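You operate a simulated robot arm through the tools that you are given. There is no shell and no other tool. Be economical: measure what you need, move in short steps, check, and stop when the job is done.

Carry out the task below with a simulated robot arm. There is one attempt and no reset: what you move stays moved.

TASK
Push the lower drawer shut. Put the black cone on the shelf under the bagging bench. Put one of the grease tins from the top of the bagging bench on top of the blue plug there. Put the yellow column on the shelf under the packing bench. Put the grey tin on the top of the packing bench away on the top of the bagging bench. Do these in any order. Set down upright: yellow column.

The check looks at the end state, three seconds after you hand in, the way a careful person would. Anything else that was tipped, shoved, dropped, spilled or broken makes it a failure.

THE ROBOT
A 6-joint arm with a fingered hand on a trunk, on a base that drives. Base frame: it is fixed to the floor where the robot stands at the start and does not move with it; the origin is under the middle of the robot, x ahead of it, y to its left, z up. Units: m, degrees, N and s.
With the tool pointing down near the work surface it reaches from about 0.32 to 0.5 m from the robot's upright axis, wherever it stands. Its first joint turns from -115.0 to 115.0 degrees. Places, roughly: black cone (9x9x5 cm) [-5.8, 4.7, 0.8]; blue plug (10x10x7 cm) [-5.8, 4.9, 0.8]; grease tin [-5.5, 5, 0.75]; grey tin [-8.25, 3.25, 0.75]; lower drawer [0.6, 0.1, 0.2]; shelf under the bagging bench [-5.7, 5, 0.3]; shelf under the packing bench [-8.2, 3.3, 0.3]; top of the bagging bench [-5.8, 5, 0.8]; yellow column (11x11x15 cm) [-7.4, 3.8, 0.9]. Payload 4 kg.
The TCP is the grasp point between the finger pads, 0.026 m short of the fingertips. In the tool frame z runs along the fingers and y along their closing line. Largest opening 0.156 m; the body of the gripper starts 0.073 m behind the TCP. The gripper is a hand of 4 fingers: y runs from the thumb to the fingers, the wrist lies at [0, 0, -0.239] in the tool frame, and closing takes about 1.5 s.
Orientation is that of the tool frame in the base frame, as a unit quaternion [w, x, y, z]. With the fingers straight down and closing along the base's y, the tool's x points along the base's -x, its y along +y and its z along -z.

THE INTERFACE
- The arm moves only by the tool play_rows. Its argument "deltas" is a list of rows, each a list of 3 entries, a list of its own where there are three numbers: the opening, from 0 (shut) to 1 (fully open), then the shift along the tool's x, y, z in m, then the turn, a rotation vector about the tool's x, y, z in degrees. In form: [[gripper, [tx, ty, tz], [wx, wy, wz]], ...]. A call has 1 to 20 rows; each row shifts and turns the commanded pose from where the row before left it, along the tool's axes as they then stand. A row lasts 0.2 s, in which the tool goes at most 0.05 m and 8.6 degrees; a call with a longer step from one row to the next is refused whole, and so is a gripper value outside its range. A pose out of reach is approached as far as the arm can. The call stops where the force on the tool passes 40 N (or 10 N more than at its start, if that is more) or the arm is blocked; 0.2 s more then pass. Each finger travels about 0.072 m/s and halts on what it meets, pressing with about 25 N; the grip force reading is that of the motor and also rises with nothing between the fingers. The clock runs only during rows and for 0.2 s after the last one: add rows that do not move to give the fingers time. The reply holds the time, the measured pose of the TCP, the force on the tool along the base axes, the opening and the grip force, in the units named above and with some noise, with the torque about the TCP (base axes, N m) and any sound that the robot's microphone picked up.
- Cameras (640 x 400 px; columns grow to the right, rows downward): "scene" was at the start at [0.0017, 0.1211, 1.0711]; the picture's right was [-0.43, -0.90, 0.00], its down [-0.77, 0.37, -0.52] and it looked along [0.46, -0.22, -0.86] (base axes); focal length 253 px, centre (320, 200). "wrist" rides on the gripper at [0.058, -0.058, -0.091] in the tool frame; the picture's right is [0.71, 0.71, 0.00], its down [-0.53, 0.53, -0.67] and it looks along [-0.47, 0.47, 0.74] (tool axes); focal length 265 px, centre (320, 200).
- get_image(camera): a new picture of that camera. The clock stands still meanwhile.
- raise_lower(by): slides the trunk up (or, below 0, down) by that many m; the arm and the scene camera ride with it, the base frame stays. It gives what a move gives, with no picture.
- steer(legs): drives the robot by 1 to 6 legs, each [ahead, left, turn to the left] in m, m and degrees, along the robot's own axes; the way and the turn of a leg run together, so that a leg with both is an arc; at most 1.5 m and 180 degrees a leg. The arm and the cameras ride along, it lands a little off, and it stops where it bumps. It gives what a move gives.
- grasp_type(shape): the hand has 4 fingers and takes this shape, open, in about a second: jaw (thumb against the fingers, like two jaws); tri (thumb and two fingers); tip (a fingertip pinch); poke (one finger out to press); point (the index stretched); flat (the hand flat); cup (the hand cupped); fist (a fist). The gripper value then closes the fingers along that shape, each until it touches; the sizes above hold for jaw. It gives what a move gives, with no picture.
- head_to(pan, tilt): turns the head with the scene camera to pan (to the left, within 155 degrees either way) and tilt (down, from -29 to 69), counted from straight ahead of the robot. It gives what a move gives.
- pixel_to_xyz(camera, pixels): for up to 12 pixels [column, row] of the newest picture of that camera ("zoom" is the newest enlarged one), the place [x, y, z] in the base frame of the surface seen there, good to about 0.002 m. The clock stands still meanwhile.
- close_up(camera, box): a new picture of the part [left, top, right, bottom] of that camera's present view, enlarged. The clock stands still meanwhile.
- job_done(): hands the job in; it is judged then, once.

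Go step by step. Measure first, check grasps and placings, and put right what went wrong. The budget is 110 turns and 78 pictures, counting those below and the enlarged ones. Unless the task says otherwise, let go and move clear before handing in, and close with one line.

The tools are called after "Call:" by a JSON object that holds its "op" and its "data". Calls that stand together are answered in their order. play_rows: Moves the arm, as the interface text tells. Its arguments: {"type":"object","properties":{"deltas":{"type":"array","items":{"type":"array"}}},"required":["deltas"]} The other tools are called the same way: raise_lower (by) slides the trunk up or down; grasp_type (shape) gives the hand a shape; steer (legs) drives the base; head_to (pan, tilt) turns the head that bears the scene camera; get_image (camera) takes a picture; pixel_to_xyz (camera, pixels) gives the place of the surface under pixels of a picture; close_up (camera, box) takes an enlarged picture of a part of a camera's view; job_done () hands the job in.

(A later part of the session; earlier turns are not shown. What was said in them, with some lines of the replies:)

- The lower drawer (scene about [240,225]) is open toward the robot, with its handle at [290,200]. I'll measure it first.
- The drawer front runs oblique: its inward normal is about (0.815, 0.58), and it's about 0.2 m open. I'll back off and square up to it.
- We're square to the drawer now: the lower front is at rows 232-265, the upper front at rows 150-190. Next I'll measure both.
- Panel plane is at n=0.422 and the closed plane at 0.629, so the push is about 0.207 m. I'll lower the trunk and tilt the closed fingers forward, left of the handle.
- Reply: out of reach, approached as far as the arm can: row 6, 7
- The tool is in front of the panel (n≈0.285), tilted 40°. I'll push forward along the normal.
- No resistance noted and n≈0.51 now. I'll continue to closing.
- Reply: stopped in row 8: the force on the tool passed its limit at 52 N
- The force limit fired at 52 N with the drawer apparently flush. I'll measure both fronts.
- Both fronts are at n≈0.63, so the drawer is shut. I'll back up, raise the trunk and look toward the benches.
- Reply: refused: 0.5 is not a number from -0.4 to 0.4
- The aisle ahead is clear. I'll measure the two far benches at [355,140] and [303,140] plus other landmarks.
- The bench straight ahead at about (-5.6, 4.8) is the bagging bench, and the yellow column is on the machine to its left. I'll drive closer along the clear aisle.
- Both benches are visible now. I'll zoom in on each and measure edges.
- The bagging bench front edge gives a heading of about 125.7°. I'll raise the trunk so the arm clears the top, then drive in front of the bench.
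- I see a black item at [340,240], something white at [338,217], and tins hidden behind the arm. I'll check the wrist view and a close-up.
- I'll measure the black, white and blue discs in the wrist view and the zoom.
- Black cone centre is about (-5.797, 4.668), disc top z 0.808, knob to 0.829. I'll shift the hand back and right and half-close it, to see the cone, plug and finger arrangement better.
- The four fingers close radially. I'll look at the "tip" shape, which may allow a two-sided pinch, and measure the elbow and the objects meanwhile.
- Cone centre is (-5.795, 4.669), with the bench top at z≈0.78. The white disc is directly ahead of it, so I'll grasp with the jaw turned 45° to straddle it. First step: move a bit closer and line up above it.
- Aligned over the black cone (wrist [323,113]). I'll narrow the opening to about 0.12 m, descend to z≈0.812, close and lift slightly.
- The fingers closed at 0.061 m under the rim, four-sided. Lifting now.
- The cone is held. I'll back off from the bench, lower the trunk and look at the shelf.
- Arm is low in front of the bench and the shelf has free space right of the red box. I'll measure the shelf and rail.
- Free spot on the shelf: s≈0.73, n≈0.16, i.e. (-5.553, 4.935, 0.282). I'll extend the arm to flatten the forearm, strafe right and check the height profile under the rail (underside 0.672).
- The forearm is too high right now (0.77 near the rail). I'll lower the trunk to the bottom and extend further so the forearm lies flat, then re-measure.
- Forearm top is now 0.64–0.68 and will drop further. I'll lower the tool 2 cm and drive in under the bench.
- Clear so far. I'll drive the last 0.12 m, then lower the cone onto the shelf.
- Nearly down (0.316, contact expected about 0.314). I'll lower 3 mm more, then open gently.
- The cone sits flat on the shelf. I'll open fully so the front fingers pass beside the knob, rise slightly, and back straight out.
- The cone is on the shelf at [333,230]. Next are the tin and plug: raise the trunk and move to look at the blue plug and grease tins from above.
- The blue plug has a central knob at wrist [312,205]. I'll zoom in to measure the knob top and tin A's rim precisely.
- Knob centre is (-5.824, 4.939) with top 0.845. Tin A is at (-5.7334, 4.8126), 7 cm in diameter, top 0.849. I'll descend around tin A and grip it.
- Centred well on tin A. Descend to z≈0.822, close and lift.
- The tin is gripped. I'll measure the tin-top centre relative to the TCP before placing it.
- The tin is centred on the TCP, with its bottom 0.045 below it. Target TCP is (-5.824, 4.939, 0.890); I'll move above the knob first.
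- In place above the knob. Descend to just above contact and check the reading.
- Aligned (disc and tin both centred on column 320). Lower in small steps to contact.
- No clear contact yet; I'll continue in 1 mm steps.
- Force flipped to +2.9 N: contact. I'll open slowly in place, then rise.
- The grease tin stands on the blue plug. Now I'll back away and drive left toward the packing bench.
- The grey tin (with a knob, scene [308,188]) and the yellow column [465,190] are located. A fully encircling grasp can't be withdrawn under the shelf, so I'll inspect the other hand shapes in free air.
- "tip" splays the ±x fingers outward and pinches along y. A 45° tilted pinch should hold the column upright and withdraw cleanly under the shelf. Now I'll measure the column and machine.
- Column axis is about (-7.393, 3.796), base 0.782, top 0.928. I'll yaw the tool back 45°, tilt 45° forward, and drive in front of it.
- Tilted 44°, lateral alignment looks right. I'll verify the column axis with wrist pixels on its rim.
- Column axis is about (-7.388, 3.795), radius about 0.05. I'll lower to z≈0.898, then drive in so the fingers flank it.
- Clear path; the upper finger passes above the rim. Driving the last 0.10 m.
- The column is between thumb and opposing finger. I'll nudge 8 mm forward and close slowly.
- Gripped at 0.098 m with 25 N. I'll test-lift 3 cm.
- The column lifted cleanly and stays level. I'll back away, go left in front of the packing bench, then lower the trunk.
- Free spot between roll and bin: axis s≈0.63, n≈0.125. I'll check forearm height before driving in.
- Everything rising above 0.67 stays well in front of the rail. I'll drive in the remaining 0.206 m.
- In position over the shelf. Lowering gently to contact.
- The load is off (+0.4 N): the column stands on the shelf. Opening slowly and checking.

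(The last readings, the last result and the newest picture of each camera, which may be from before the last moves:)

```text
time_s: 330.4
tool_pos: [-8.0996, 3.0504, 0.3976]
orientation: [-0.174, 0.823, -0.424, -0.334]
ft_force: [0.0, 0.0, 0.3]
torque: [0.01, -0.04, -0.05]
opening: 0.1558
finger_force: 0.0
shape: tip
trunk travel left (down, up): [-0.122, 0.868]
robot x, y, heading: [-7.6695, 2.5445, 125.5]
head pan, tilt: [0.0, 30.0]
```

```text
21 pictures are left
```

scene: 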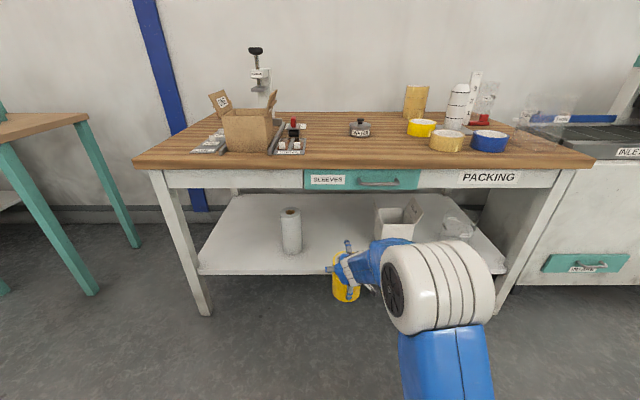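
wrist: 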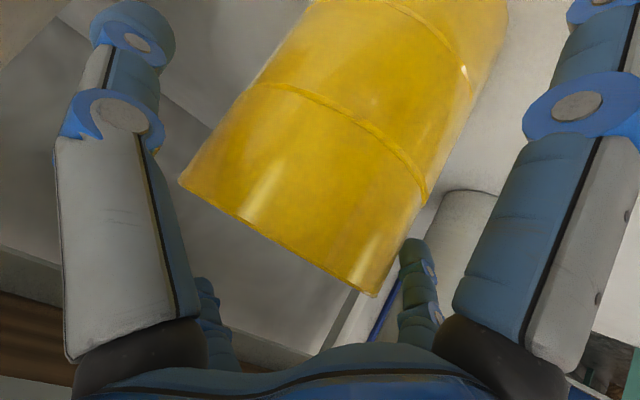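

Fingers are clear and the column is standing. Backing straight out, then a check picture.

Call:
{"op": "steer", "data": {"legs": [[-0.5, 0, 0]]}}

Call:
{"op": "get_image", "data": {"camera": "scene"}}

```text
time_s: 337.3
tool_pos: [-7.8097, 2.6466, 0.3977]
orientation: [-0.176, 0.822, -0.426, -0.334]
ft_force: [0.0, 0.1, -0.2]
torque: [0.01, 0.01, -0.03]
opening: 0.1558
finger_force: 0.0
shape: tip
trunk travel left (down, up): [-0.122, 0.868]
robot x, y, heading: [-7.3839, 2.1366, 125.3]
head pan, tilt: [0.0, 30.0]
```

```text
20 pictures are left
```

scene: 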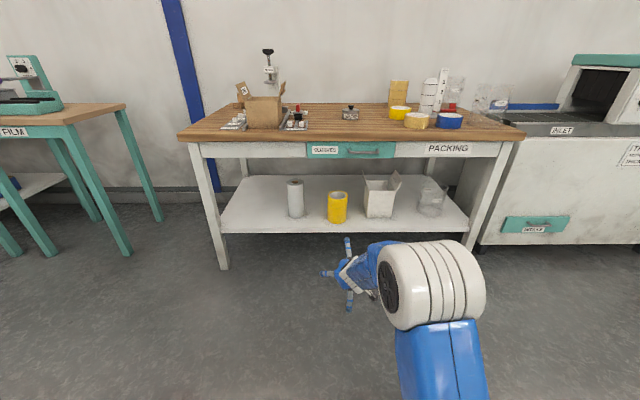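

The yellow column is upright on the packing shelf. Next is the grey "WATER" tin: reset the hand to jaw/vertical, raise the trunk and move above it.

Call:
{"op": "grasp_type", "data": {"shape": "jaw"}}

Call:
{"op": "raise_lower", "data": {"by": 0.4}}

Call:
{"op": "raise_lower", "data": {"by": 0.2}}

Call:
{"op": "play_rows", "data": {"deltas": [[1, [0, 0, 0], [0, 7.4, 0]], [1, [0, 0, 0], [0, 7.4, 0]], [1, [0, 0, 0], [0, 7.4, 0]], [1, [0, 0, 0], [0, 7.4, 0]], [1, [0, 0, 0], [0, 7.4, 0]], [1, [0, 0, 0], [0, 7.4, 0]], [1, [0, 0, 0], [0, 0, 7.5]], [1, [0, 0, 0], [0, 0, 7.5]], [1, [0, 0, 0], [0, 0, 7.5]], [1, [0, 0, 0], [0, 0, 7.5]], [1, [0, 0, 0], [0, 0, 7.5]], [1, [0, 0, 0], [0, 0, 7.5]], [1, [0, 0, 0], [0, 0, 0]]]}}

Call:
{"op": "steer", "data": {"legs": [[0, -0.1, 0], [0.53, 0, 0]]}}

Call:
{"op": "get_image", "data": {"camera": "wrist"}}

```text
time_s: 338.2
tool_pos: [-7.8102, 2.6466, 0.4]
orientation: [-0.176, 0.822, -0.427, -0.334]
ft_force: [1.1, 1.3, -0.6]
torque: [-0.01, -0.01, -0.02]
opening: 0.1555
finger_force: 0.0
shape: jaw
trunk travel left (down, up): [-0.122, 0.868]
robot x, y, heading: [-7.3817, 2.1381, 125.0]
head pan, tilt: [0.0, 30.0]
```

```text
time_s: 342.0
tool_pos: [-7.8106, 2.6475, 0.7979]
orientation: [-0.176, 0.822, -0.426, -0.333]
ft_force: [0.2, 0.1, 0.2]
torque: [0.0, 0.01, 0.0]
opening: 0.156
finger_force: 0.1
shape: jaw
trunk travel left (down, up): [-0.522, 0.468]
robot x, y, heading: [-7.3855, 2.1333, 124.8]
head pan, tilt: [0.0, 30.0]
```

```text
time_s: 344.2
tool_pos: [-7.8099, 2.6471, 0.9989]
orientation: [-0.176, 0.822, -0.427, -0.333]
ft_force: [0.1, 0.0, -1.5]
torque: [-0.01, -0.02, 0.02]
opening: 0.1561
finger_force: 0.0
shape: jaw
trunk travel left (down, up): [-0.722, 0.268]
robot x, y, heading: [-7.3866, 2.138, 125.2]
head pan, tilt: [0.0, 30.0]
```

```text
time_s: 347.0
tool_pos: [-7.7861, 2.6781, 1.004]
orientation: [0.076, -0.6, 0.789, 0.103]
ft_force: [0.2, 0.2, -0.3]
torque: [0.0, -0.03, 0.01]
opening: 0.1558
finger_force: 0.2
shape: jaw
out of reach, approached as far as the arm can: row 1, 2, 3
trunk travel left (down, up): [-0.722, 0.268]
robot x, y, heading: [-7.3888, 2.1373, 125.2]
head pan, tilt: [0.0, 30.0]
```

```text
time_s: 355.8
tool_pos: [-8.0125, 3.1693, 1.0039]
orientation: [0.076, -0.603, 0.788, 0.103]
ft_force: [0.1, -0.5, 0.1]
torque: [0.02, -0.02, 0.01]
opening: 0.1558
finger_force: 0.0
shape: jaw
trunk travel left (down, up): [-0.722, 0.268]
robot x, y, heading: [-7.6107, 2.6289, 125.2]
head pan, tilt: [0.0, 30.0]
```

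```text
19 pictures are left
```

wrist: 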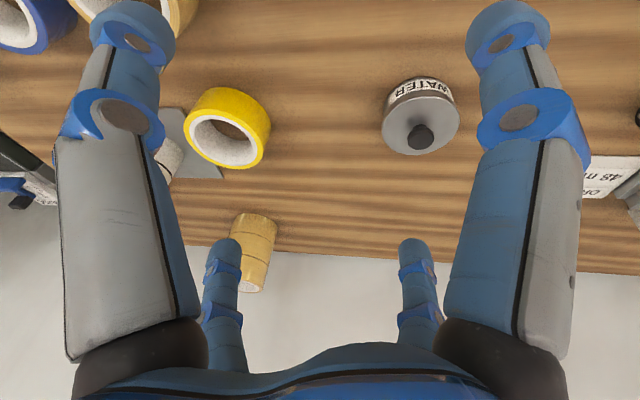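

The tool remained tilted about 15° because it was out of reach. I'll measure the tin, then pull back a bit and level the tool.

Call:
{"op": "pixel_to_xyz", "data": {"camera": "wrist", "pixels": [[420, 137], [383, 125], [459, 122], [420, 97], [420, 153], [400, 130], [440, 125], [418, 128]]}}

Call:
{"op": "steer", "data": {"legs": [[-0.02, 0.1, 0]]}}

Call:
{"op": "play_rows", "data": {"deltas": [[1, [0.03, -0.03, 0.0], [2.05, 7.04, 0]], [1, [0.03, -0.03, 0], [2.05, 7.04, 0]], [1, [0, 0, 0], [0, 0, 0]], [1, [0, 0, 0], [0, 0, 0]]]}}

Call:
{"op": "close_up", "data": {"camera": "wrist", "box": [220, 0, 440, 240]}}

```text
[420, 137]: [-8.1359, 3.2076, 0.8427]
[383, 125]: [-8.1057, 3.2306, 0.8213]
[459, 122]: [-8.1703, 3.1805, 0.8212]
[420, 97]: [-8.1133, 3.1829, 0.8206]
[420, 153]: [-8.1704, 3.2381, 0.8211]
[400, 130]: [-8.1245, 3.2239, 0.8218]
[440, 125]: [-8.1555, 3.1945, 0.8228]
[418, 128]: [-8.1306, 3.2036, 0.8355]
```

```text
time_s: 357.7
tool_pos: [-8.0834, 3.0938, 1.0035]
orientation: [0.077, -0.601, 0.788, 0.103]
ft_force: [0.2, -0.8, 0.1]
torque: [-0.01, -0.01, -0.01]
opening: 0.1557
finger_force: 0.0
shape: jaw
trunk travel left (down, up): [-0.722, 0.268]
robot x, y, heading: [-7.6843, 2.557, 125.3]
head pan, tilt: [0.0, 30.0]
```

```text
time_s: 358.7
tool_pos: [-8.0401, 3.0224, 0.9905]
orientation: [0.0, -0.606, 0.795, 0.001]
ft_force: [-0.5, 0.5, 0.5]
torque: [0.04, 0.03, -0.01]
opening: 0.156
finger_force: 0.1
shape: jaw
trunk travel left (down, up): [-0.722, 0.268]
robot x, y, heading: [-7.68, 2.5517, 125.3]
head pan, tilt: [0.0, 30.0]
```

```text
1.67 times, centred on (330, 120) of wrist
```

zoom: 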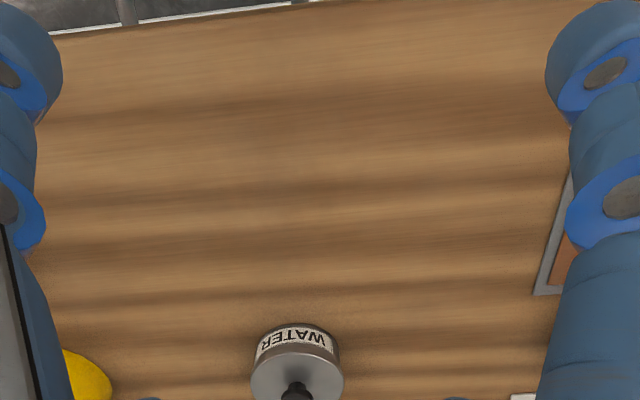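

The tin is at about (-8.139, 3.208), 8 cm in diameter, rim 0.821, knob 0.843. I'll drive closer, then fine-align.

Call:
{"op": "steer", "data": {"legs": [[0.175, -0.026, 0]]}}

```text
time_s: 361.5
tool_pos: [-8.1188, 3.1796, 0.9899]
orientation: [0.0, -0.606, 0.795, 0.0]
ft_force: [-0.5, 0.8, -0.2]
torque: [-0.01, -0.02, -0.02]
opening: 0.1557
finger_force: 0.0
shape: jaw
trunk travel left (down, up): [-0.722, 0.268]
robot x, y, heading: [-7.7622, 2.7136, 125.2]
head pan, tilt: [0.0, 30.0]
```

Call:
{"op": "play_rows", "data": {"deltas": [[0.85, [-0.022, 0.027, 0], [0, 0, 0]], [0.85, [0, 0, 0.04], [0, 0, 0]], [0.85, [0, 0, 0.04], [0, 0, 0]], [0.85, [0, 0, 0.03], [0, 0, 0]], [0.85, [0, 0, 0], [0, 0, 0]]]}}

Call:
{"op": "get_image", "data": {"camera": "wrist"}}

```text
time_s: 362.7
tool_pos: [-8.1401, 3.2078, 0.8797]
orientation: [0.0, -0.607, 0.795, 0.0]
ft_force: [-0.1, 0.1, 0.1]
torque: [0.0, -0.02, -0.02]
opening: 0.1328
finger_force: 0.1
shape: jaw
trunk travel left (down, up): [-0.722, 0.268]
robot x, y, heading: [-7.7623, 2.7137, 125.3]
head pan, tilt: [0.0, 30.0]
```

```text
17 pictures are left
```

wrist: 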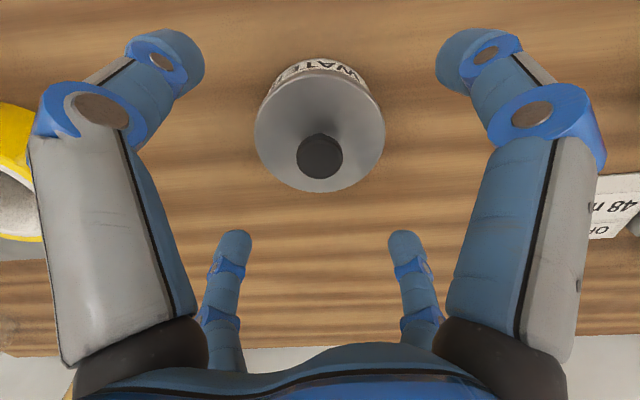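

Centred. Descend to z≈0.811, close and lift.

Call:
{"op": "play_rows", "data": {"deltas": [[0.85, [0, 0, 0.03], [0, 0, 0]], [0.85, [0, 0, 0.025], [0, 0, 0]], [0.85, [0, 0, 0.0135], [0, 0, 0]], [0.7, [0, 0, 0], [0, 0, 0]], [0.6, [0, 0, 0], [0, 0, 0]], [0.4, [0, 0, 0], [0, 0, 0]], [0.4, [0, 0, 0], [0, 0, 0]], [0.4, [0, 0, 0], [0, 0, 0]], [0.4, [0, 0, 0], [0, 0, 0]], [0.4, [0, 0, -0.02], [0, 0, 0]], [0.4, [0, 0, -0.04], [0, 0, 0]], [0.4, [0, 0, -0.05], [0, 0, 0]], [0.4, [0, 0, -0.05], [0, 0, 0]], [0.4, [0, 0, -0.05], [0, 0, 0]], [0.4, [0, 0, 0], [0, 0, 0]]]}}

Call:
{"op": "get_image", "data": {"camera": "wrist"}}

```text
time_s: 365.9
tool_pos: [-8.1401, 3.2079, 1.0227]
orientation: [0.001, -0.606, 0.795, -0.001]
ft_force: [-0.1, 1.0, -6.2]
torque: [-0.04, -0.01, 0.02]
opening: 0.0677
finger_force: 24.9
shape: jaw
trunk travel left (down, up): [-0.722, 0.268]
robot x, y, heading: [-7.7607, 2.7135, 125.2]
head pan, tilt: [0.0, 30.0]
```

```text
16 pictures are left
```

wrist: 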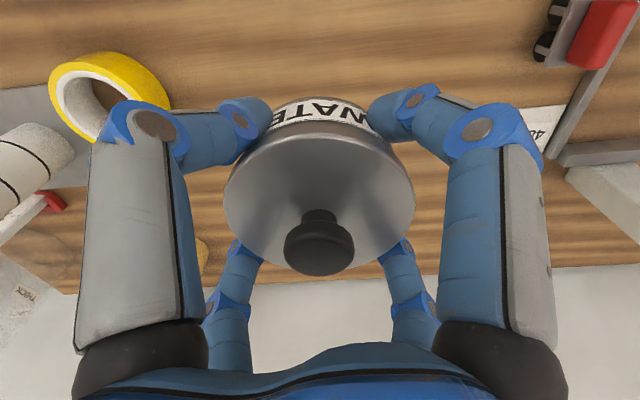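

The grey tin is held upright. I'll back off and strafe right to the bagging bench, targeting a free spot at (-5.700, 4.780).

Call:
{"op": "steer", "data": {"legs": [[-0.75, 0, 0.5], [0, -1.45, 0], [0, -1.45, 0], [0.4, 0, 0]]}}

Call:
{"op": "head_to", "data": {"pan": 0, "tilt": 45}}

Call:
{"op": "get_image", "data": {"camera": "scene"}}

```text
time_s: 417.0
tool_pos: [-5.6406, 4.6085, 1.022]
orientation: [0.0, -0.615, 0.788, 0.0]
ft_force: [-0.6, 0.4, -6.2]
torque: [-0.02, 0.01, 0.05]
opening: 0.0668
finger_force: 25.2
shape: jaw
trunk travel left (down, up): [-0.722, 0.268]
robot x, y, heading: [-5.252, 4.1265, 126.3]
head pan, tilt: [0.0, 30.0]
```

```text
time_s: 417.8
tool_pos: [-5.6403, 4.6088, 1.0214]
orientation: [0.001, -0.616, 0.788, 0.0]
ft_force: [-0.5, -0.5, -5.2]
torque: [-0.02, -0.03, 0.0]
opening: 0.067
finger_force: 25.0
shape: jaw
trunk travel left (down, up): [-0.722, 0.268]
robot x, y, heading: [-5.2557, 4.1229, 126.4]
head pan, tilt: [0.0, 45.0]
```

```text
15 pictures are left
```

scene: 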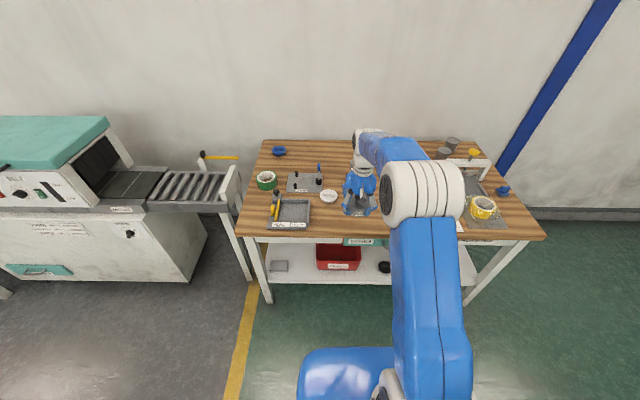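

Driving the last bit to place the tin above the free spot.

Call:
{"op": "steer", "data": {"legs": [[0.173, -0.053, -0.7]]}}

Call:
{"op": "get_image", "data": {"camera": "wrist"}}

```text
time_s: 420.6
tool_pos: [-5.6919, 4.7826, 1.0229]
orientation: [0.001, -0.611, 0.792, 0.0]
ft_force: [-0.1, -0.3, -5.9]
torque: [-0.01, 0.0, -0.02]
opening: 0.0669
finger_force: 25.3
shape: jaw
trunk travel left (down, up): [-0.722, 0.268]
robot x, y, heading: [-5.3156, 4.2921, 125.7]
head pan, tilt: [0.0, 45.0]
```

```text
14 pictures are left
```

wrist: 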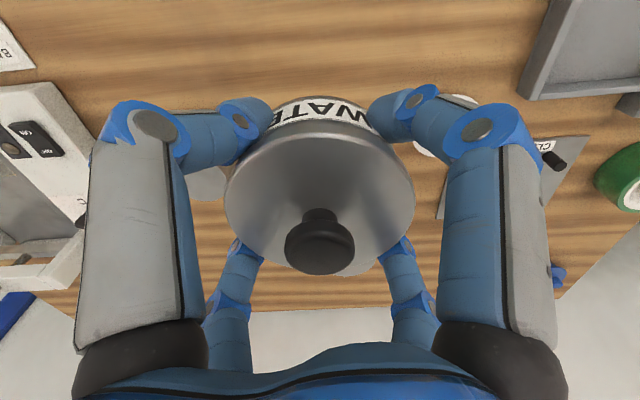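

Clear spot below (s 0.53, n 0.12). Lowering toward contact at z≈0.812.

Call:
{"op": "play_rows", "data": {"deltas": [[0.4, [0, 0, 0.038], [0, 0, 0]], [0.4, [0, 0, 0.038], [0, 0, 0]], [0.4, [0, 0, 0.038], [0, 0, 0]], [0.4, [0, 0, 0.038], [0, 0, 0]], [0.4, [0, 0, 0.03], [0, 0, 0]], [0.4, [0, 0, 0.015], [0, 0, 0]], [0.4, [0, 0, 0.007], [0, 0, 0]], [0.4, [0, 0, 0.003], [0, 0, 0]], [0.4, [0, 0, 0], [0, 0, 0]]]}}

```text
time_s: 422.6
tool_pos: [-5.6918, 4.7821, 0.8158]
orientation: [0.0, -0.611, 0.792, 0.0]
ft_force: [0.1, -0.3, -5.8]
torque: [0.0, -0.01, 0.01]
opening: 0.0668
finger_force: 24.5
shape: jaw
trunk travel left (down, up): [-0.722, 0.268]
robot x, y, heading: [-5.3148, 4.296, 125.8]
head pan, tilt: [0.0, 45.0]
```

Call:
{"op": "play_rows", "data": {"deltas": [[0.4, [0, 0, 0.0015], [0, 0, 0]], [0.4, [0, 0, 0.001], [0, 0, 0]], [0.4, [0, 0, 0.001], [0, 0, 0]], [0.4, [0, 0, 0], [0, 0, 0]]]}}

```text
time_s: 423.6
tool_pos: [-5.6925, 4.7827, 0.8122]
orientation: [0.001, -0.611, 0.791, 0.001]
ft_force: [-0.5, 0.8, -2.1]
torque: [0.02, -0.02, -0.01]
opening: 0.0671
finger_force: 25.1
shape: jaw
trunk travel left (down, up): [-0.722, 0.268]
robot x, y, heading: [-5.3127, 4.2954, 125.8]
head pan, tilt: [0.0, 45.0]
```

Partial load transfer: contact is being made. One more millimetre, then open and rise.

Call:
{"op": "play_rows", "data": {"deltas": [[0.4, [0, 0, 0.001], [0, 0, 0]], [0.4, [0, 0, 0], [0, 0, 0]], [0.46, [0, 0, 0], [0, 0, 0]], [0.52, [0, 0, 0], [0, 0, 0]], [0.6, [0, 0, 0], [0, 0, 0]], [0.7, [0, 0, 0], [0, 0, 0]], [0.82, [0, 0, 0], [0, 0, 0]], [0.82, [0, 0, 0], [0, 0, 0]], [0.82, [0, 0, -0.03], [0, 0, 0]], [0.82, [0, 0, -0.05], [0, 0, 0]], [0.82, [0, 0, -0.05], [0, 0, 0]], [0.82, [0, 0, -0.05], [0, 0, 0]], [0.82, [0, 0, -0.03], [0, 0, 0]]]}}

Call:
{"op": "get_image", "data": {"camera": "wrist"}}

```text
time_s: 426.4
tool_pos: [-5.6925, 4.7809, 1.0234]
orientation: [-0.001, -0.611, 0.791, 0.0]
ft_force: [0.5, 1.3, -0.3]
torque: [0.03, 0.02, 0.02]
opening: 0.1278
finger_force: 0.0
shape: jaw
trunk travel left (down, up): [-0.722, 0.268]
robot x, y, heading: [-5.3128, 4.2956, 125.9]
head pan, tilt: [0.0, 45.0]
```

```text
13 pictures are left
```

wrist: 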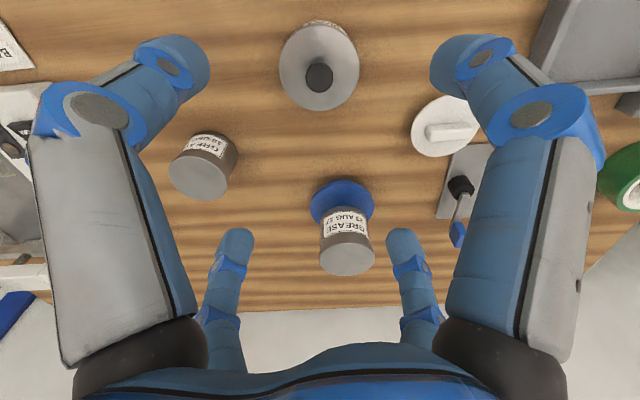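

The grey tin stands on the bench and the grease tin is still on the plug. I'll back clear for a final check.

Call:
{"op": "steer", "data": {"legs": [[-0.8, 0, 0]]}}

Call:
{"op": "head_to", "data": {"pan": 0, "tilt": 30}}

Call:
{"op": "get_image", "data": {"camera": "scene"}}

Call:
{"op": "close_up", "data": {"camera": "scene", "box": [180, 110, 500, 310]}}

```text
time_s: 436.9
tool_pos: [-5.2281, 4.1384, 1.0224]
orientation: [0.0, -0.61, 0.793, 0.0]
ft_force: [-0.5, 0.1, 0.5]
torque: [-0.01, 0.02, -0.02]
opening: 0.1277
finger_force: 0.0
shape: jaw
trunk travel left (down, up): [-0.722, 0.268]
robot x, y, heading: [-4.8478, 3.6459, 125.5]
head pan, tilt: [0.0, 45.0]
```

```text
time_s: 437.6
tool_pos: [-5.2282, 4.1394, 1.0219]
orientation: [0.0, -0.609, 0.793, 0.0]
ft_force: [0.4, -0.4, 0.0]
torque: [-0.02, 0.05, -0.02]
opening: 0.1278
finger_force: 0.0
shape: jaw
trunk travel left (down, up): [-0.722, 0.268]
robot x, y, heading: [-4.8487, 3.6531, 125.6]
head pan, tilt: [0.0, 30.0]
```

```text
12 pictures are left
```

scene: 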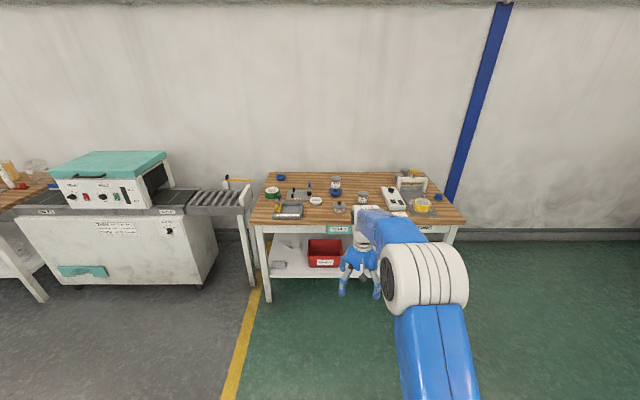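

```text
2.00 times, centred on (340, 210) of scene
```

zoom: 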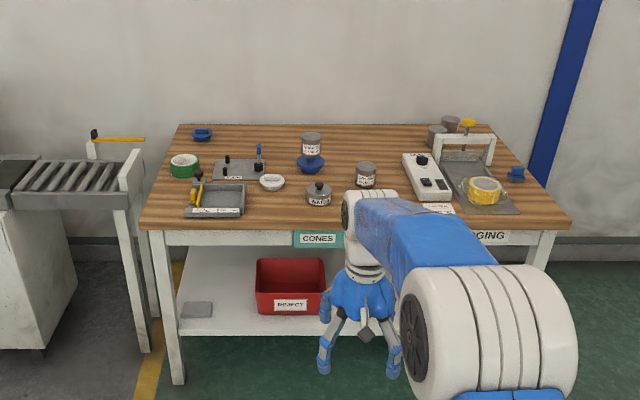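

The stack is at zoom [311,155] and the grey tin at [319,195], all upright. The cone was last seen on the shelf at [384,267] and nothing has been near it since, so I'm handing in.

Call:
{"op": "job_done", "data": {}}

```text
The job is handed in.
```

All five tasks are done: the lower drawer is shut, the black cone is on the bagging shelf, and one grease tin is on the blue plug. The yellow column is upright on the packing shelf, and the grey tin (labelled "WATER") is on the bagging bench.
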